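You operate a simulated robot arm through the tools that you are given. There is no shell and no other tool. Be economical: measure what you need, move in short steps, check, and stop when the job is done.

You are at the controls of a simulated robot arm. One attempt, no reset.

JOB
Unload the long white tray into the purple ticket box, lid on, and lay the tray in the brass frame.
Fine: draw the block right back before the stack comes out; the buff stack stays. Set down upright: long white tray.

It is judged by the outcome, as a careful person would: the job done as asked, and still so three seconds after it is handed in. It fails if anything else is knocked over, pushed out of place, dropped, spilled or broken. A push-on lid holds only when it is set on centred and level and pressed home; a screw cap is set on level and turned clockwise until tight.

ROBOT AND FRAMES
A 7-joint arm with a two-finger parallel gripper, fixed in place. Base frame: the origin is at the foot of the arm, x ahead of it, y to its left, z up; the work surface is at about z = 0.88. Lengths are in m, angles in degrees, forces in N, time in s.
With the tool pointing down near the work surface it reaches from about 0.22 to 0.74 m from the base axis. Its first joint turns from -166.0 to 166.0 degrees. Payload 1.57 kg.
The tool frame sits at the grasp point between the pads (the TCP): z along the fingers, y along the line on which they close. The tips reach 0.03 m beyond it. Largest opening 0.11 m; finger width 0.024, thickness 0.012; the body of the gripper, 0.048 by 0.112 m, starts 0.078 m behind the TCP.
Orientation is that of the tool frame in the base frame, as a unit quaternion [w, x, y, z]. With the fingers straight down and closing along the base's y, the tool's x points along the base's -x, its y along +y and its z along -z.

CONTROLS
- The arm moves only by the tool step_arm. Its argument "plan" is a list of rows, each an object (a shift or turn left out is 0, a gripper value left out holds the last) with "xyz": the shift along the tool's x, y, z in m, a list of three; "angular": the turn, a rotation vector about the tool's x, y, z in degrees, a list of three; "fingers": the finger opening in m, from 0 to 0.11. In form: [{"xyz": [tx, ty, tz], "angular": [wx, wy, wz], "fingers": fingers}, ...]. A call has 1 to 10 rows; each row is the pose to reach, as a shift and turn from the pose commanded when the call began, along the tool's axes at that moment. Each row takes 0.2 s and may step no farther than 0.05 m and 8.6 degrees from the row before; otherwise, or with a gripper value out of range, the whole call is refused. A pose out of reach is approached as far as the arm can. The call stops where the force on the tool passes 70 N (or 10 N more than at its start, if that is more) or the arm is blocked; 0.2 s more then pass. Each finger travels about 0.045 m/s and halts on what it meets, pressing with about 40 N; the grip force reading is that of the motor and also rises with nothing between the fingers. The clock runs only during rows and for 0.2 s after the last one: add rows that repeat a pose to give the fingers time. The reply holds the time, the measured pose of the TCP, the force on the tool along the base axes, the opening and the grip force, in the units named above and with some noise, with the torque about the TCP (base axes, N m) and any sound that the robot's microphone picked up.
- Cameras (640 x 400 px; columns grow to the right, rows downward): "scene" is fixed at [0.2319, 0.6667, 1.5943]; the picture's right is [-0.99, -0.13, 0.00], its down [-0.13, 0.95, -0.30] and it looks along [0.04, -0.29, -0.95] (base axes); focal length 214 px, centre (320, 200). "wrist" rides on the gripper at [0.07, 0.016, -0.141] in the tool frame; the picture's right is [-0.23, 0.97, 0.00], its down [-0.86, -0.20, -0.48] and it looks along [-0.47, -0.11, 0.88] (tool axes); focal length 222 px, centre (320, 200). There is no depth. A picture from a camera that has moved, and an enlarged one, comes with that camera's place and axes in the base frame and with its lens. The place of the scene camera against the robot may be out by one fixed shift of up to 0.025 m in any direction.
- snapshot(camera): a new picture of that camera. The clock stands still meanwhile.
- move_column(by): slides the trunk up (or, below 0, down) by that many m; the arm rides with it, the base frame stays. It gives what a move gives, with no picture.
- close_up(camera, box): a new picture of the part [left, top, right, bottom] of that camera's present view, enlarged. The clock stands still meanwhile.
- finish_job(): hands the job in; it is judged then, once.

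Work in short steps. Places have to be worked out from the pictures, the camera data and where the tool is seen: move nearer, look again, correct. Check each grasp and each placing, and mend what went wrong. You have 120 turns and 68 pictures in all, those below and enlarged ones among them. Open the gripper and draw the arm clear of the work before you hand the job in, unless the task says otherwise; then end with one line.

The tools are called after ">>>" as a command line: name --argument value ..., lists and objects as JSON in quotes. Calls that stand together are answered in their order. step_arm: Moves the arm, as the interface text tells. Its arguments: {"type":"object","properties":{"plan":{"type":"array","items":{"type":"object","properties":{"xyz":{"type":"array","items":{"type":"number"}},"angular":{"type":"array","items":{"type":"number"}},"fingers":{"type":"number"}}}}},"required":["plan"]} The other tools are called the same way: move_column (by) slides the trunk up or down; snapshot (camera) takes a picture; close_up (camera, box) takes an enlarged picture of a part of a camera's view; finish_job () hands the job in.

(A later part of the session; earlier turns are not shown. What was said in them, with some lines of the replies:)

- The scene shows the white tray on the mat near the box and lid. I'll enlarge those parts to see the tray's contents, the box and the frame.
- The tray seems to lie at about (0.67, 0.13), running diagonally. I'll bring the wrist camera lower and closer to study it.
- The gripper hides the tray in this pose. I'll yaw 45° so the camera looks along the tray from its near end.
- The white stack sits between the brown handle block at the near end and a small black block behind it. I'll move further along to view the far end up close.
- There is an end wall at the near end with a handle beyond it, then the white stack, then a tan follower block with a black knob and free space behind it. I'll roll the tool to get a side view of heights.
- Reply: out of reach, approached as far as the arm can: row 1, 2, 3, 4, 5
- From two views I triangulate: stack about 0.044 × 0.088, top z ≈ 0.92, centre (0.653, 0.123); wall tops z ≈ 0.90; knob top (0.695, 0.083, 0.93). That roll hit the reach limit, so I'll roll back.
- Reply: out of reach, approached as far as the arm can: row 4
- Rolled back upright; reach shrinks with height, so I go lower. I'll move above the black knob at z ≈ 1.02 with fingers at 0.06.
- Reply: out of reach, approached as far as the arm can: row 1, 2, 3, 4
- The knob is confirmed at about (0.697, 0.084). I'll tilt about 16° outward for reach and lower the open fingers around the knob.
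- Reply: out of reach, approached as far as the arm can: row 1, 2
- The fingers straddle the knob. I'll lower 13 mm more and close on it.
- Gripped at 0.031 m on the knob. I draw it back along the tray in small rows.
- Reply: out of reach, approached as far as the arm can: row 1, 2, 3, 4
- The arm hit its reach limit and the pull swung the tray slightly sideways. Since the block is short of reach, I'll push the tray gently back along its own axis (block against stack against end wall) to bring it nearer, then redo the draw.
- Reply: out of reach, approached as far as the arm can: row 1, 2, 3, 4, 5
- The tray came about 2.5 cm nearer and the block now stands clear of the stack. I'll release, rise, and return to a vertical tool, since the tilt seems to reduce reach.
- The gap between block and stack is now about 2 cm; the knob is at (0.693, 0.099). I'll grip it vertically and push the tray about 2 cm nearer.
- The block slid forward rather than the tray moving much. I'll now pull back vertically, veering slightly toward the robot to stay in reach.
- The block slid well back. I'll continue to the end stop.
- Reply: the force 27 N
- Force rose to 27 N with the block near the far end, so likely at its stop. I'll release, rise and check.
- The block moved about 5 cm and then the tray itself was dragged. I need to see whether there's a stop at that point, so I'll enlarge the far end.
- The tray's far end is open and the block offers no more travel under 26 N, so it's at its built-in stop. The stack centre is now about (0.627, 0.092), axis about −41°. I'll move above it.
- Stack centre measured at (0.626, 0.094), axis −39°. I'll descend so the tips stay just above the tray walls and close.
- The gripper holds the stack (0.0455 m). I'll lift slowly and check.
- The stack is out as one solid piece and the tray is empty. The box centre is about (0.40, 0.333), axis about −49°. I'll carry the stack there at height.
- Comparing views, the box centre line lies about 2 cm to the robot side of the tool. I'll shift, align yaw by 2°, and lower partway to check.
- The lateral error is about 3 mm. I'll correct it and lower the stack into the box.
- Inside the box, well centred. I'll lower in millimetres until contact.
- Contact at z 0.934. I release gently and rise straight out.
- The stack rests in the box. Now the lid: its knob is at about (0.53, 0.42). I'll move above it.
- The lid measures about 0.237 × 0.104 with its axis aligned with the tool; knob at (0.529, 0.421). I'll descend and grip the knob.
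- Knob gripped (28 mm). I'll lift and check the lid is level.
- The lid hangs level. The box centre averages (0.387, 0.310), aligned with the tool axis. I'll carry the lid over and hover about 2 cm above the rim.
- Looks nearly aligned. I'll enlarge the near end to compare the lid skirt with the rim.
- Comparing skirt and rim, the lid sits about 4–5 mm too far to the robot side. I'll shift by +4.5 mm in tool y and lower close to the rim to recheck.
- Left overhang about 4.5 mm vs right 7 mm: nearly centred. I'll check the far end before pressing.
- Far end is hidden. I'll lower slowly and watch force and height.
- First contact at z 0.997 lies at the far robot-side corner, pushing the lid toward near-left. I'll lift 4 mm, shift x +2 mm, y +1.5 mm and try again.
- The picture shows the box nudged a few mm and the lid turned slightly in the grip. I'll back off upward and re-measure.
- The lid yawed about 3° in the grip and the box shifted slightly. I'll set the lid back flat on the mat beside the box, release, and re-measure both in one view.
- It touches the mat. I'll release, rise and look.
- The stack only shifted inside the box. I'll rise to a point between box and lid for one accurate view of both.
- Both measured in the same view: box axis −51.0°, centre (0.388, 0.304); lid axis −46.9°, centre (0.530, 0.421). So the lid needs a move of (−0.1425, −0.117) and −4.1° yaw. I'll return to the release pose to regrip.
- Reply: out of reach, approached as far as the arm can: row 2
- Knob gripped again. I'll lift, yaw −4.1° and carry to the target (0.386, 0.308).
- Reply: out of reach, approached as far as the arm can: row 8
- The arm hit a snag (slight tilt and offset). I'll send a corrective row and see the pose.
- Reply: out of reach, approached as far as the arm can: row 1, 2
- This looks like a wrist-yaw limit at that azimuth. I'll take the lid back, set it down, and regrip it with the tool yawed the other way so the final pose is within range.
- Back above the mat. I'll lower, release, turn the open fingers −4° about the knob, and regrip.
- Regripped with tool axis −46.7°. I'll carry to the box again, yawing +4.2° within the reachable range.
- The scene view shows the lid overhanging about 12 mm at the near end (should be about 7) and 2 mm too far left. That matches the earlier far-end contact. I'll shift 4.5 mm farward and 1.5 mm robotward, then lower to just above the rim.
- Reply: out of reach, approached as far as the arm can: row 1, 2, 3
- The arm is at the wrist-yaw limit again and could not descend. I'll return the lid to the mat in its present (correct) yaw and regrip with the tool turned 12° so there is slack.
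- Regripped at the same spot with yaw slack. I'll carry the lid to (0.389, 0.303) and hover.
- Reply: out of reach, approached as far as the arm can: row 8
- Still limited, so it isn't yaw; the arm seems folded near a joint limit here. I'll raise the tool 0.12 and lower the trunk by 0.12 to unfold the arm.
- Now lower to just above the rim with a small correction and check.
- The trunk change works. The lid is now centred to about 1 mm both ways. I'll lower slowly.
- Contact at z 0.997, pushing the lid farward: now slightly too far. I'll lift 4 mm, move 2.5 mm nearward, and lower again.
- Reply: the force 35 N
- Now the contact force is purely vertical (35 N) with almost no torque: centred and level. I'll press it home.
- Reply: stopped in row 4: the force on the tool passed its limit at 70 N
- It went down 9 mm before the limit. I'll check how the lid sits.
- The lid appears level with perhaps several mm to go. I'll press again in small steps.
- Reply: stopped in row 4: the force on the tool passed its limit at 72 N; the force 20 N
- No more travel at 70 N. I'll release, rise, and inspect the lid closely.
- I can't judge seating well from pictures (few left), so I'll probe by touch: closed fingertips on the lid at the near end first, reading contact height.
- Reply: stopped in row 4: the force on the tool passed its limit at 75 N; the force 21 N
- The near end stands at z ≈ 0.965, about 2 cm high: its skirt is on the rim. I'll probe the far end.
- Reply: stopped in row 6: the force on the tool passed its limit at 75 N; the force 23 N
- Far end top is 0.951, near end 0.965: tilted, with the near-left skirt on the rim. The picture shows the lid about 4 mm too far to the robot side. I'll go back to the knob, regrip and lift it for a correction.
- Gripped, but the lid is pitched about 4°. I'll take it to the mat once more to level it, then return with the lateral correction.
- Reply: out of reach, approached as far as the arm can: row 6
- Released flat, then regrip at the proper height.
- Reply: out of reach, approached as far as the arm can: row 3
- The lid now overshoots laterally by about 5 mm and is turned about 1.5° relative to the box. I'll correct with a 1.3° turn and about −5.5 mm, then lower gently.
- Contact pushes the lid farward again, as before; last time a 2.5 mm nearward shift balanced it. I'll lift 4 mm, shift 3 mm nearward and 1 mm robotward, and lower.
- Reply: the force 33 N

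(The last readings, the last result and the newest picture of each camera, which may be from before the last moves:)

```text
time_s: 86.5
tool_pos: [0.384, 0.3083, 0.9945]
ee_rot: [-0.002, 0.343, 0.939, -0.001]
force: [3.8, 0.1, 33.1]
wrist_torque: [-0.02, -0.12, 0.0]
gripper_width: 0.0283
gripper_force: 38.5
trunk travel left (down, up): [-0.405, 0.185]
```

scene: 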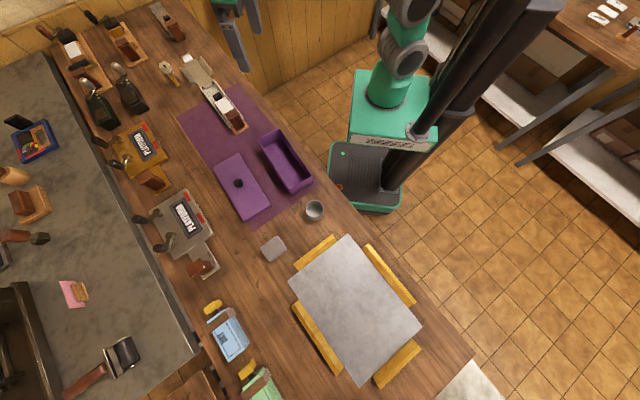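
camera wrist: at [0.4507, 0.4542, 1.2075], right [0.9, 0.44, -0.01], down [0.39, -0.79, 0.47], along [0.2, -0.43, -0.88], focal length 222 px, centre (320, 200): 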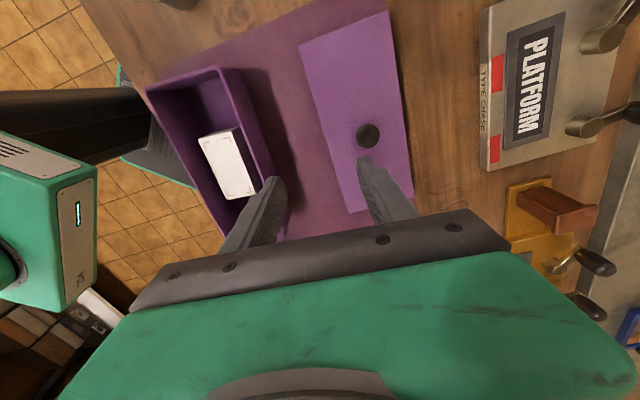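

The contact is centred and vertical again, so the lid is on straight and needs pressing home evenly. I'll release, close the fingers and press on top of the knob.

>>> step_arm --plan '[{"fingers": 0.045}, {"fingers": 0.045}, {"xyz": [0, 0, -0.03]}, {"xyz": [0, 0, -0.06], "fingers": 0.0}, {"xyz": [0, 0, -0.06]}, {"xyz": [0, 0, -0.06]}, {"xyz": [0, 0, -0.045]}]'

>>> step_arm --plan '[{"xyz": [0, 0, 0.004]}, {"xyz": [0, 0, 0.008]}, {"xyz": [0, 0, 0.012]}, {"xyz": [0, 0, 0.016]}, {"xyz": [0, 0, 0.02]}]'

```text
time_s: 88.2
tool_pos: [0.3845, 0.3108, 1.0365]
ee_rot: [-0.005, 0.344, 0.939, -0.005]
force: [0.2, 0.1, 0.1]
wrist_torque: [0.02, 0.0, 0.01]
gripper_width: 0.0002
gripper_force: 20.8
trunk travel left (down, up): [-0.405, 0.185]
```

```text
time_s: 89.3
tool_pos: [0.3833, 0.3092, 1.0162]
ee_rot: [-0.005, 0.344, 0.939, -0.004]
force: [-0.4, -1.4, 6.3]
wrist_torque: [0.0, 0.06, -0.03]
gripper_width: 0.0
gripper_force: 20.6
trunk travel left (down, up): [-0.405, 0.185]
```

>>> step_arm --plan '[{"xyz": [0, 0, 0.002]}, {"xyz": [0, 0, 0.004]}, {"xyz": [0, 0, 0.006]}, {"xyz": [0, 0, 0.008]}, {"xyz": [0, 0, 0.01]}, {"xyz": [0, 0, 0.012]}, {"xyz": [0, 0, 0.014]}]'

```text
time_s: 91.0
tool_pos: [0.3821, 0.3081, 1.0064]
ee_rot: [-0.002, 0.343, 0.939, 0.0]
force: [-0.9, 1.3, 47.5]
wrist_torque: [-0.03, -0.1, -0.01]
gripper_width: 0.0
gripper_force: 21.2
trunk travel left (down, up): [-0.405, 0.185]
```

Still moving with force rising to 47 N. I'll press a bit more.

>>> step_arm --plan '[{"xyz": [0, 0, 0.002]}, {"xyz": [0, 0, 0.004]}, {"xyz": [0, 0, 0.006]}, {"xyz": [0, 0, 0.008]}]'

```text
time_s: 91.7
tool_pos: [0.3847, 0.3113, 1.0076]
ee_rot: [0.0, 0.343, 0.939, 0.007]
force: [0.4, 2.6, 18.3]
wrist_torque: [0.0, -0.1, -0.21]
gripper_width: 0.0
gripper_force: 21.0
trunk travel left (down, up): [-0.405, 0.185]
stopped in row 3: the force on the tool passed its limit at 71 N (the readings are from after the stop); the commanded pose is now the measured one
```

Force limit reached at z 1.007. Now I'll probe the lid height at the near end.

>>> step_arm --plan '[{"xyz": [0, 0, -0.04], "angular": [0.7, -0.3, 0]}, {"xyz": [0.045, 0.008, -0.045], "angular": [0.7, -0.3, 0]}, {"xyz": [0.0874, 0.0153, -0.045], "angular": [0.7, -0.3, 0]}, {"xyz": [0.0874, 0.0153, -0.01], "angular": [0.7, -0.3, 0]}, {"xyz": [0.0874, 0.0153, 0.01], "angular": [0.7, -0.3, 0]}, {"xyz": [0.0874, 0.0153, 0.01], "angular": [0.7, -0.3, 0]}]'

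>>> step_arm --plan '[{"xyz": [0, 0, 0.003]}, {"xyz": [0, 0, 0.006]}, {"xyz": [0, 0, 0.009]}, {"xyz": [0, 0, 0.012]}, {"xyz": [0, 0, 0.015]}, {"xyz": [0, 0, 0.018]}, {"xyz": [0, 0, 0.021]}, {"xyz": [0, 0, 0.024]}]'

```text
time_s: 93.1
tool_pos: [0.3267, 0.3817, 0.9956]
ee_rot: [-0.002, 0.342, 0.94, -0.003]
force: [0.2, -0.5, 0.2]
wrist_torque: [0.0, 0.01, 0.0]
gripper_width: 0.0001
gripper_force: 21.0
trunk travel left (down, up): [-0.405, 0.185]
```

```text
time_s: 94.9
tool_pos: [0.3277, 0.3797, 0.9795]
ee_rot: [0.0, 0.343, 0.939, 0.006]
force: [2.8, 5.4, 55.8]
wrist_torque: [0.08, -0.2, 0.14]
gripper_width: 0.0
gripper_force: 21.3
trunk travel left (down, up): [-0.405, 0.185]
```

The near end is now at 0.950 — seated. Now the far end.

>>> step_arm --plan '[{"xyz": [0, 0, -0.04], "angular": [0.5, -0.3, 0]}, {"xyz": [-0.035, -0.006, -0.065], "angular": [0.5, -0.3, 0]}, {"xyz": [-0.075, -0.013, -0.065], "angular": [0.5, -0.3, 0]}, {"xyz": [-0.12, -0.02, -0.065], "angular": [0.5, -0.3, 0]}, {"xyz": [-0.165, -0.029, -0.065], "angular": [0.5, -0.3, 0]}, {"xyz": [-0.175, -0.031, -0.03], "angular": [0.5, -0.3, 0]}, {"xyz": [-0.175, -0.031, -0.01], "angular": [0.5, -0.3, 0]}]'

>>> step_arm --plan '[{"xyz": [0, 0, 0.003]}, {"xyz": [0, 0, 0.006]}, {"xyz": [0, 0, 0.009]}, {"xyz": [0, 0, 0.012]}, {"xyz": [0, 0, 0.015]}, {"xyz": [0, 0, 0.018]}, {"xyz": [0, 0, 0.021]}]'

```text
time_s: 96.5
tool_pos: [0.4416, 0.2418, 0.9809]
ee_rot: [0.0, 0.344, 0.939, -0.008]
force: [0.4, 0.0, 0.9]
wrist_torque: [0.0, -0.04, -0.01]
gripper_width: 0.0001
gripper_force: 21.1
trunk travel left (down, up): [-0.405, 0.185]
```

```text
time_s: 97.7
tool_pos: [0.4442, 0.2458, 0.9802]
ee_rot: [0.007, 0.343, 0.939, 0.005]
force: [2.9, 1.9, 20.0]
wrist_torque: [0.16, 0.07, -0.23]
gripper_width: 0.0
gripper_force: 21.2
trunk travel left (down, up): [-0.405, 0.185]
stopped in row 6: the force on the tool passed its limit at 72 N (the readings are from after the stop); the commanded pose is now the measured one
```

Both ends read z ≈ 0.950: the lid is level and home. Now the tray: I'll rise, restore the trunk height, and head for the tray.

>>> step_arm --plan '[{"xyz": [0, 0, -0.04], "angular": [0.5, 0.8, 0]}, {"xyz": [0, 0, -0.07], "angular": [0.9, 1.2, 0], "fingers": 0.1}, {"xyz": [0, 0, -0.07], "angular": [0.9, 1.2, 0]}]'

>>> move_column --by 0.12

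```text
time_s: 98.5
tool_pos: [0.4436, 0.2449, 1.0475]
ee_rot: [-0.008, 0.344, 0.939, -0.005]
force: [-0.1, 0.3, 0.1]
wrist_torque: [0.03, 0.0, -0.03]
gripper_width: 0.0498
gripper_force: 0.0
trunk travel left (down, up): [-0.405, 0.185]
```

```text
time_s: 100.0
tool_pos: [0.4448, 0.2456, 1.1672]
ee_rot: [-0.008, 0.344, 0.939, -0.004]
force: [0.5, 0.5, 0.0]
wrist_torque: [0.04, -0.01, -0.02]
gripper_width: 0.1001
gripper_force: 0.1
trunk travel left (down, up): [-0.525, 0.065]
```

>>> step_arm --plan '[{"xyz": [-0.044, 0.0005, 0.01], "angular": [-0.4, -0.4, -0.5]}, {"xyz": [-0.088, 0.001, 0.03], "angular": [-0.75, -0.7, -1]}, {"xyz": [-0.132, 0.0015, 0.05], "angular": [-0.75, -0.7, -1]}, {"xyz": [-0.176, 0.002, 0.075], "angular": [-0.75, -0.7, -1]}, {"xyz": [-0.22, 0.0025, 0.1], "angular": [-0.75, -0.7, -1]}, {"xyz": [-0.2656, 0.003, 0.12], "angular": [-0.75, -0.7, -1]}, {"xyz": [-0.2656, 0.003, 0.137], "angular": [-0.75, -0.7, -1]}]'

>>> snapshot --camera "wrist"

```text
refused: row 4 steps farther than a row can; nothing moved
```

```text
2 pictures are left
camera wrist: at [0.4044, 0.303, 1.3093], right [0.8, 0.6, -0.02], down [0.53, -0.7, 0.47], along [0.27, -0.39, -0.88], focal length 222 px, centre (320, 200)
```

wrist: 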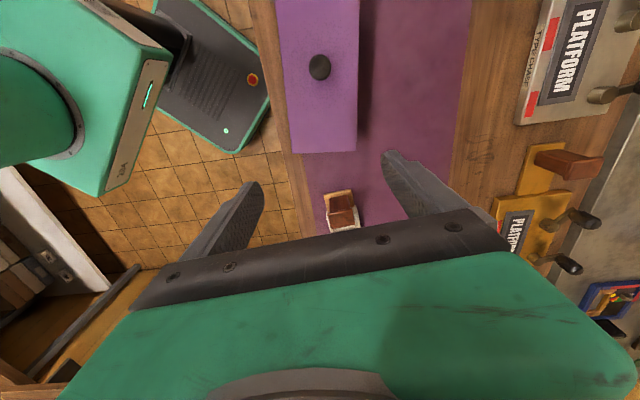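

The step was too long, but the picture confirms the tray unchanged: tongue end at (0.554, 0.154), axis −39.3°. I'll resend with shorter rows.

>>> step_arm --plan '[{"xyz": [-0.035, 0.0005, 0.01], "angular": [-0.4, -0.4, -0.5]}, {"xyz": [-0.073, 0.001, 0.025], "angular": [-0.75, -0.7, -1]}, {"xyz": [-0.111, 0.0015, 0.045], "angular": [-0.75, -0.7, -1]}, {"xyz": [-0.149, 0.002, 0.065], "angular": [-0.75, -0.7, -1]}, {"xyz": [-0.187, 0.0025, 0.085], "angular": [-0.75, -0.7, -1]}, {"xyz": [-0.226, 0.003, 0.105], "angular": [-0.75, -0.7, -1]}, {"xyz": [-0.2656, 0.003, 0.125], "angular": [-0.75, -0.7, -1]}, {"xyz": [-0.2656, 0.003, 0.14], "angular": [-0.75, -0.7, -1]}]'

```text
time_s: 101.8
tool_pos: [0.6471, 0.0747, 1.0225]
ee_rot: [0.0, 0.335, 0.942, 0.0]
force: [0.2, 0.8, -0.3]
wrist_torque: [0.0, 0.02, -0.01]
gripper_width: 0.1002
gripper_force: 0.0
trunk travel left (down, up): [-0.525, 0.065]
```

Aligned above the tray's middle. I'll descend to grip the outer walls.

>>> step_arm --plan '[{"xyz": [0, 0.0024, 0.04]}, {"xyz": [0, 0.0024, 0.075]}, {"xyz": [0, 0.0024, 0.095]}, {"xyz": [0, 0.0024, 0.105]}, {"xyz": [0, 0.0024, 0.105], "fingers": 0.02}, {"xyz": [0, 0.0024, 0.105]}, {"xyz": [0, 0.0024, 0.105]}, {"xyz": [0, 0.0024, 0.105]}, {"xyz": [0, 0.0024, 0.105]}]'

```text
time_s: 103.8
tool_pos: [0.6667, 0.081, 0.9278]
ee_rot: [-0.001, 0.335, 0.942, -0.001]
force: [-0.4, -0.4, 0.6]
wrist_torque: [-0.03, -0.12, 0.05]
gripper_width: 0.0681
gripper_force: 40.4
out of reach, approached as far as the arm can: row 2, 3, 4, 5, 6, 7, 8, 9
trunk travel left (down, up): [-0.525, 0.065]
```

The arm strayed and only grips the top edge. I'll open, rise, lower the trunk by 0.12 and approach again.

>>> step_arm --plan '[{"fingers": 0.1}, {"fingers": 0.1}, {"fingers": 0.1}, {"xyz": [0, 0, -0.045]}, {"xyz": [0, 0, -0.09]}, {"xyz": [0, 0, -0.13]}, {"xyz": [0, 0, -0.16]}]'

>>> move_column --by -0.12

```text
time_s: 105.4
tool_pos: [0.6674, 0.0809, 1.0866]
ee_rot: [0.0, 0.336, 0.942, 0.0]
force: [0.0, 0.0, -0.3]
wrist_torque: [0.05, 0.0, -0.01]
gripper_width: 0.1
gripper_force: 0.0
trunk travel left (down, up): [-0.525, 0.065]
```

```text
time_s: 106.9
tool_pos: [0.6677, 0.08, 0.9667]
ee_rot: [0.0, 0.336, 0.942, 0.0]
force: [0.8, 0.2, -0.3]
wrist_torque: [-0.02, 0.0, -0.02]
gripper_width: 0.0999
gripper_force: 0.1
trunk travel left (down, up): [-0.405, 0.185]
```

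The tray was centred under the tool by that grip, and this spot is its lengthwise middle. I'll descend straight and grip lower.

>>> step_arm --plan '[{"xyz": [0, 0, 0.025]}, {"xyz": [0, 0, 0.043]}, {"xyz": [0, 0, 0.051]}, {"xyz": [0, 0, 0.051]}]'

```text
time_s: 107.9
tool_pos: [0.6679, 0.0817, 0.9156]
ee_rot: [0.0, 0.336, 0.942, -0.001]
force: [0.1, 0.0, 0.1]
wrist_torque: [-0.01, 0.0, 0.02]
gripper_width: 0.0999
gripper_force: 0.0
trunk travel left (down, up): [-0.405, 0.185]
```

Reached z 0.916 with no contact. Closing.

>>> step_arm --plan '[{"fingers": 0.03}, {"fingers": 0.03}, {"fingers": 0.03}, {"fingers": 0.03}, {"fingers": 0.03}, {"fingers": 0.03}]'

>>> step_arm --plan '[{"xyz": [0, 0, -0.005]}, {"xyz": [0, 0, -0.015]}, {"xyz": [0, 0, -0.03]}]'

```text
time_s: 109.3
tool_pos: [0.6672, 0.0814, 0.915]
ee_rot: [0.0, 0.336, 0.942, 0.0]
force: [-0.2, -1.1, 0.5]
wrist_torque: [-0.03, -0.02, 0.18]
gripper_width: 0.0685
gripper_force: 39.9
trunk travel left (down, up): [-0.405, 0.185]
```

```text
time_s: 110.1
tool_pos: [0.6682, 0.081, 0.9465]
ee_rot: [0.0, 0.335, 0.942, -0.001]
force: [-0.6, -0.2, -2.9]
wrist_torque: [-0.03, -0.02, 0.02]
gripper_width: 0.068
gripper_force: 40.0
trunk travel left (down, up): [-0.405, 0.185]
```

The tray is lifted and balanced (about 3 N, no torque). I'll carry it up and inward at height.

>>> step_arm --plan '[{"xyz": [0, 0, -0.04]}, {"xyz": [0.03, 0.003, -0.075]}, {"xyz": [0.065, 0.007, -0.105]}, {"xyz": [0.105, 0.012, -0.13]}, {"xyz": [0.148, 0.019, -0.15]}, {"xyz": [0.192, 0.027, -0.155]}, {"xyz": [0.236, 0.036, -0.155]}, {"xyz": [0.281, 0.046, -0.155]}, {"xyz": [0.326, 0.056, -0.155]}]'

```text
time_s: 112.1
tool_pos: [0.4507, 0.3297, 1.0992]
ee_rot: [0.0, 0.335, 0.942, 0.001]
force: [0.0, -0.7, -2.8]
wrist_torque: [-0.07, -0.06, 0.01]
gripper_width: 0.0682
gripper_force: 40.1
trunk travel left (down, up): [-0.405, 0.185]
```

>>> step_arm --plan '[{"xyz": [0.042, 0.007, 0]}, {"xyz": [0.084, 0.014, 0]}, {"xyz": [0.126, 0.021, 0]}, {"xyz": [0.168, 0.028, 0]}, {"xyz": [0.21, 0.036, 0]}, {"xyz": [0.252, 0.037, 0], "angular": [0, 0, 1]}, {"xyz": [0.294, 0.037, 0], "angular": [0, 0, 2]}, {"xyz": [0.336, 0.037, 0], "angular": [0, 0, 3]}, {"xyz": [0.378, 0.036, 0], "angular": [0, 0, 4]}, {"xyz": [0.415, 0.036, 0], "angular": [0, 0, 5]}]'

```text
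time_s: 114.3
tool_pos: [0.1545, 0.5946, 1.0871]
ee_rot: [-0.001, 0.375, 0.927, -0.002]
force: [0.3, 0.4, -3.0]
wrist_torque: [-0.1, -0.07, 0.01]
gripper_width: 0.0677
gripper_force: 39.8
out of reach, approached as far as the arm can: row 9, 10
trunk travel left (down, up): [-0.405, 0.185]
```

The reach limit at this height shows. I'll raise the trunk back by 0.12 (better reach at table level) and then descend outward.

>>> move_column --by 0.12

>>> step_arm --plan '[{"xyz": [0, 0, 0.045]}, {"xyz": [0, 0, 0.09]}, {"xyz": [0.01, 0.005, 0.13]}, {"xyz": [0.02, 0.01, 0.17]}]'

```text
time_s: 115.8
tool_pos: [0.1555, 0.5941, 1.2071]
ee_rot: [0.0, 0.374, 0.927, -0.001]
force: [-0.5, -0.3, -2.6]
wrist_torque: [-0.07, -0.07, 0.01]
gripper_width: 0.0676
gripper_force: 39.6
trunk travel left (down, up): [-0.525, 0.065]
```

```text
time_s: 116.8
tool_pos: [0.147, 0.6167, 1.038]
ee_rot: [0.0, 0.375, 0.927, 0.001]
force: [0.0, -0.3, -2.3]
wrist_torque: [-0.06, -0.09, -0.02]
gripper_width: 0.0676
gripper_force: 39.9
trunk travel left (down, up): [-0.525, 0.065]
```

>>> step_arm --plan '[{"xyz": [0.035, 0.003, 0.02]}, {"xyz": [0.073, 0.006, 0.035]}, {"xyz": [0.1095, 0.0097, 0.048]}, {"xyz": [0.1095, 0.0097, 0.048]}]'

```text
time_s: 117.8
tool_pos: [0.0766, 0.6738, 0.9923]
ee_rot: [-0.001, 0.375, 0.927, 0.003]
force: [-0.1, -1.5, -1.7]
wrist_torque: [0.0, -0.04, -0.03]
gripper_width: 0.0676
gripper_force: 39.9
out of reach, approached as far as the arm can: row 3, 4
trunk travel left (down, up): [-0.525, 0.065]
```

Reached (0.077, 0.674). I'll use one picture to see the tray relative to the frame.

>>> close_up --camera "scene" --box '[260, 215, 450, 390]'

```text
2.29 times, centred on (355, 302) of scene
camera zoom: at [0.2319, 0.6667, 1.5943], right [-0.99, -0.13, 0.0], down [-0.13, 0.95, -0.3], along [0.04, -0.29, -0.95], focal length 490 px, centre (240, -34)
```

zoom: 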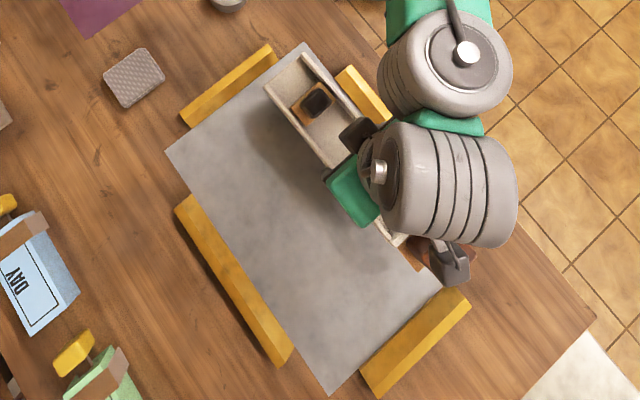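

The tray is over the stone, inside the bars; clearance to the robot-side bar is about 1 cm. I'll descend partly and ease outward about 2 cm for margin.

>>> step_arm --plan '[{"xyz": [0.0, 0.0, 0.015]}, {"xyz": [0.004, 0.004, 0.03]}, {"xyz": [0.009, 0.009, 0.04]}, {"xyz": [0.0145, 0.0138, 0.045]}]'

```text
time_s: 118.8
tool_pos: [0.0759, 0.6841, 0.9456]
ee_rot: [0.0, 0.375, 0.927, 0.0]
force: [-0.3, -0.8, -3.0]
wrist_torque: [-0.07, -0.06, 0.0]
gripper_width: 0.0678
gripper_force: 40.2
out of reach, approached as far as the arm can: row 3, 4
trunk travel left (down, up): [-0.525, 0.065]
```

Margin is now about 2 cm on that side. Lowering to contact.

>>> step_arm --plan '[{"xyz": [0, 0, 0.006]}, {"xyz": [0, 0, 0.011]}, {"xyz": [0, 0, 0.015]}, {"xyz": [0, 0, 0.018]}]'

```text
time_s: 119.8
tool_pos: [0.0751, 0.6834, 0.9272]
ee_rot: [0.0, 0.375, 0.927, 0.0]
force: [0.3, -0.1, -3.3]
wrist_torque: [-0.07, -0.09, -0.03]
gripper_width: 0.0672
gripper_force: 40.5
trunk travel left (down, up): [-0.525, 0.065]
```

>>> step_arm --plan '[{"xyz": [0, 0, 0.003]}, {"xyz": [0, 0, 0.006]}, {"xyz": [0, 0, 0.009]}]'

```text
time_s: 120.6
tool_pos: [0.0755, 0.6836, 0.9189]
ee_rot: [0.0, 0.374, 0.927, 0.0]
force: [0.5, -0.7, -1.5]
wrist_torque: [-0.07, -0.05, 0.01]
gripper_width: 0.0675
gripper_force: 40.4
trunk travel left (down, up): [-0.525, 0.065]
```

Weight is starting to transfer. A couple of millimetres more.

>>> step_arm --plan '[{"xyz": [0, 0, 0.0015]}, {"xyz": [0, 0, 0.003]}, {"xyz": [0, 0, 0.0045]}]'

```text
time_s: 121.4
tool_pos: [0.0757, 0.6828, 0.9145]
ee_rot: [0.0, 0.375, 0.927, 0.001]
force: [-0.3, 0.1, 0.4]
wrist_torque: [0.16, 0.26, -0.01]
gripper_width: 0.0678
gripper_force: 39.9
trunk travel left (down, up): [-0.525, 0.065]
```

The weight is now on the stone. I'll open just enough to clear the walls, and rise.

>>> step_arm --plan '[{"fingers": 0.077}, {"fingers": 0.077}, {"xyz": [0, 0, -0.01]}, {"xyz": [0, 0, -0.03]}, {"xyz": [0, 0, -0.06]}, {"xyz": [0, 0, -0.1]}]'

```text
time_s: 122.8
tool_pos: [0.0754, 0.6796, 0.9933]
ee_rot: [0.001, 0.375, 0.927, -0.001]
force: [-0.7, 0.4, -0.3]
wrist_torque: [0.0, 0.0, -0.02]
gripper_width: 0.0768
gripper_force: 0.1
out of reach, approached as far as the arm can: row 6
trunk travel left (down, up): [-0.525, 0.065]
```

Released. Drawing the arm back and up, clear of the work.

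>>> step_arm --plan '[{"xyz": [-0.01, -0.01, -0.035]}, {"xyz": [-0.03, -0.025, -0.07]}, {"xyz": [-0.055, -0.045, -0.1]}, {"xyz": [-0.085, -0.07, -0.12]}, {"xyz": [-0.115, -0.094, -0.13]}, {"xyz": [-0.145, -0.118, -0.13]}]'

>>> snapshot --camera "scene"

```text
time_s: 124.2
tool_pos: [0.0979, 0.4907, 1.1247]
ee_rot: [0.0, 0.374, 0.927, 0.0]
force: [-0.9, -1.0, 0.2]
wrist_torque: [0.04, -0.02, -0.01]
gripper_width: 0.0772
gripper_force: 0.0
trunk travel left (down, up): [-0.525, 0.065]
```

```text
0 pictures are left
```

scene: 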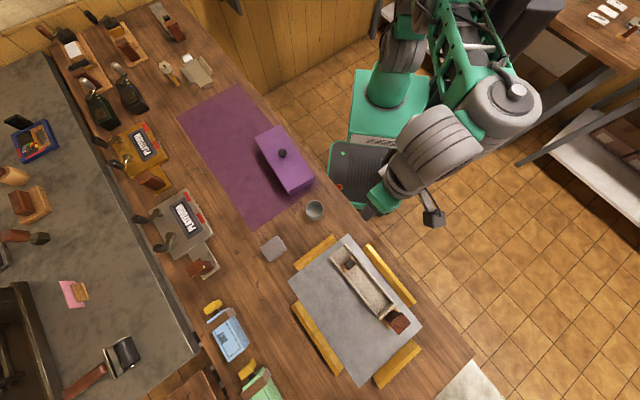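

The lid sits level on the box, the tray lies upright on the stone inside the brass bars, and the arm is clear. Handing in.

>>> finish_job

```text
The job is handed in.
```

The job is handed in: I drew the block back until it stopped, put the white stack in the purple box and pressed the lid down level, and laid the tray upright inside the brass frame. I left the buff stack alone. While fitting the lid I nudged the box a few millimetres.
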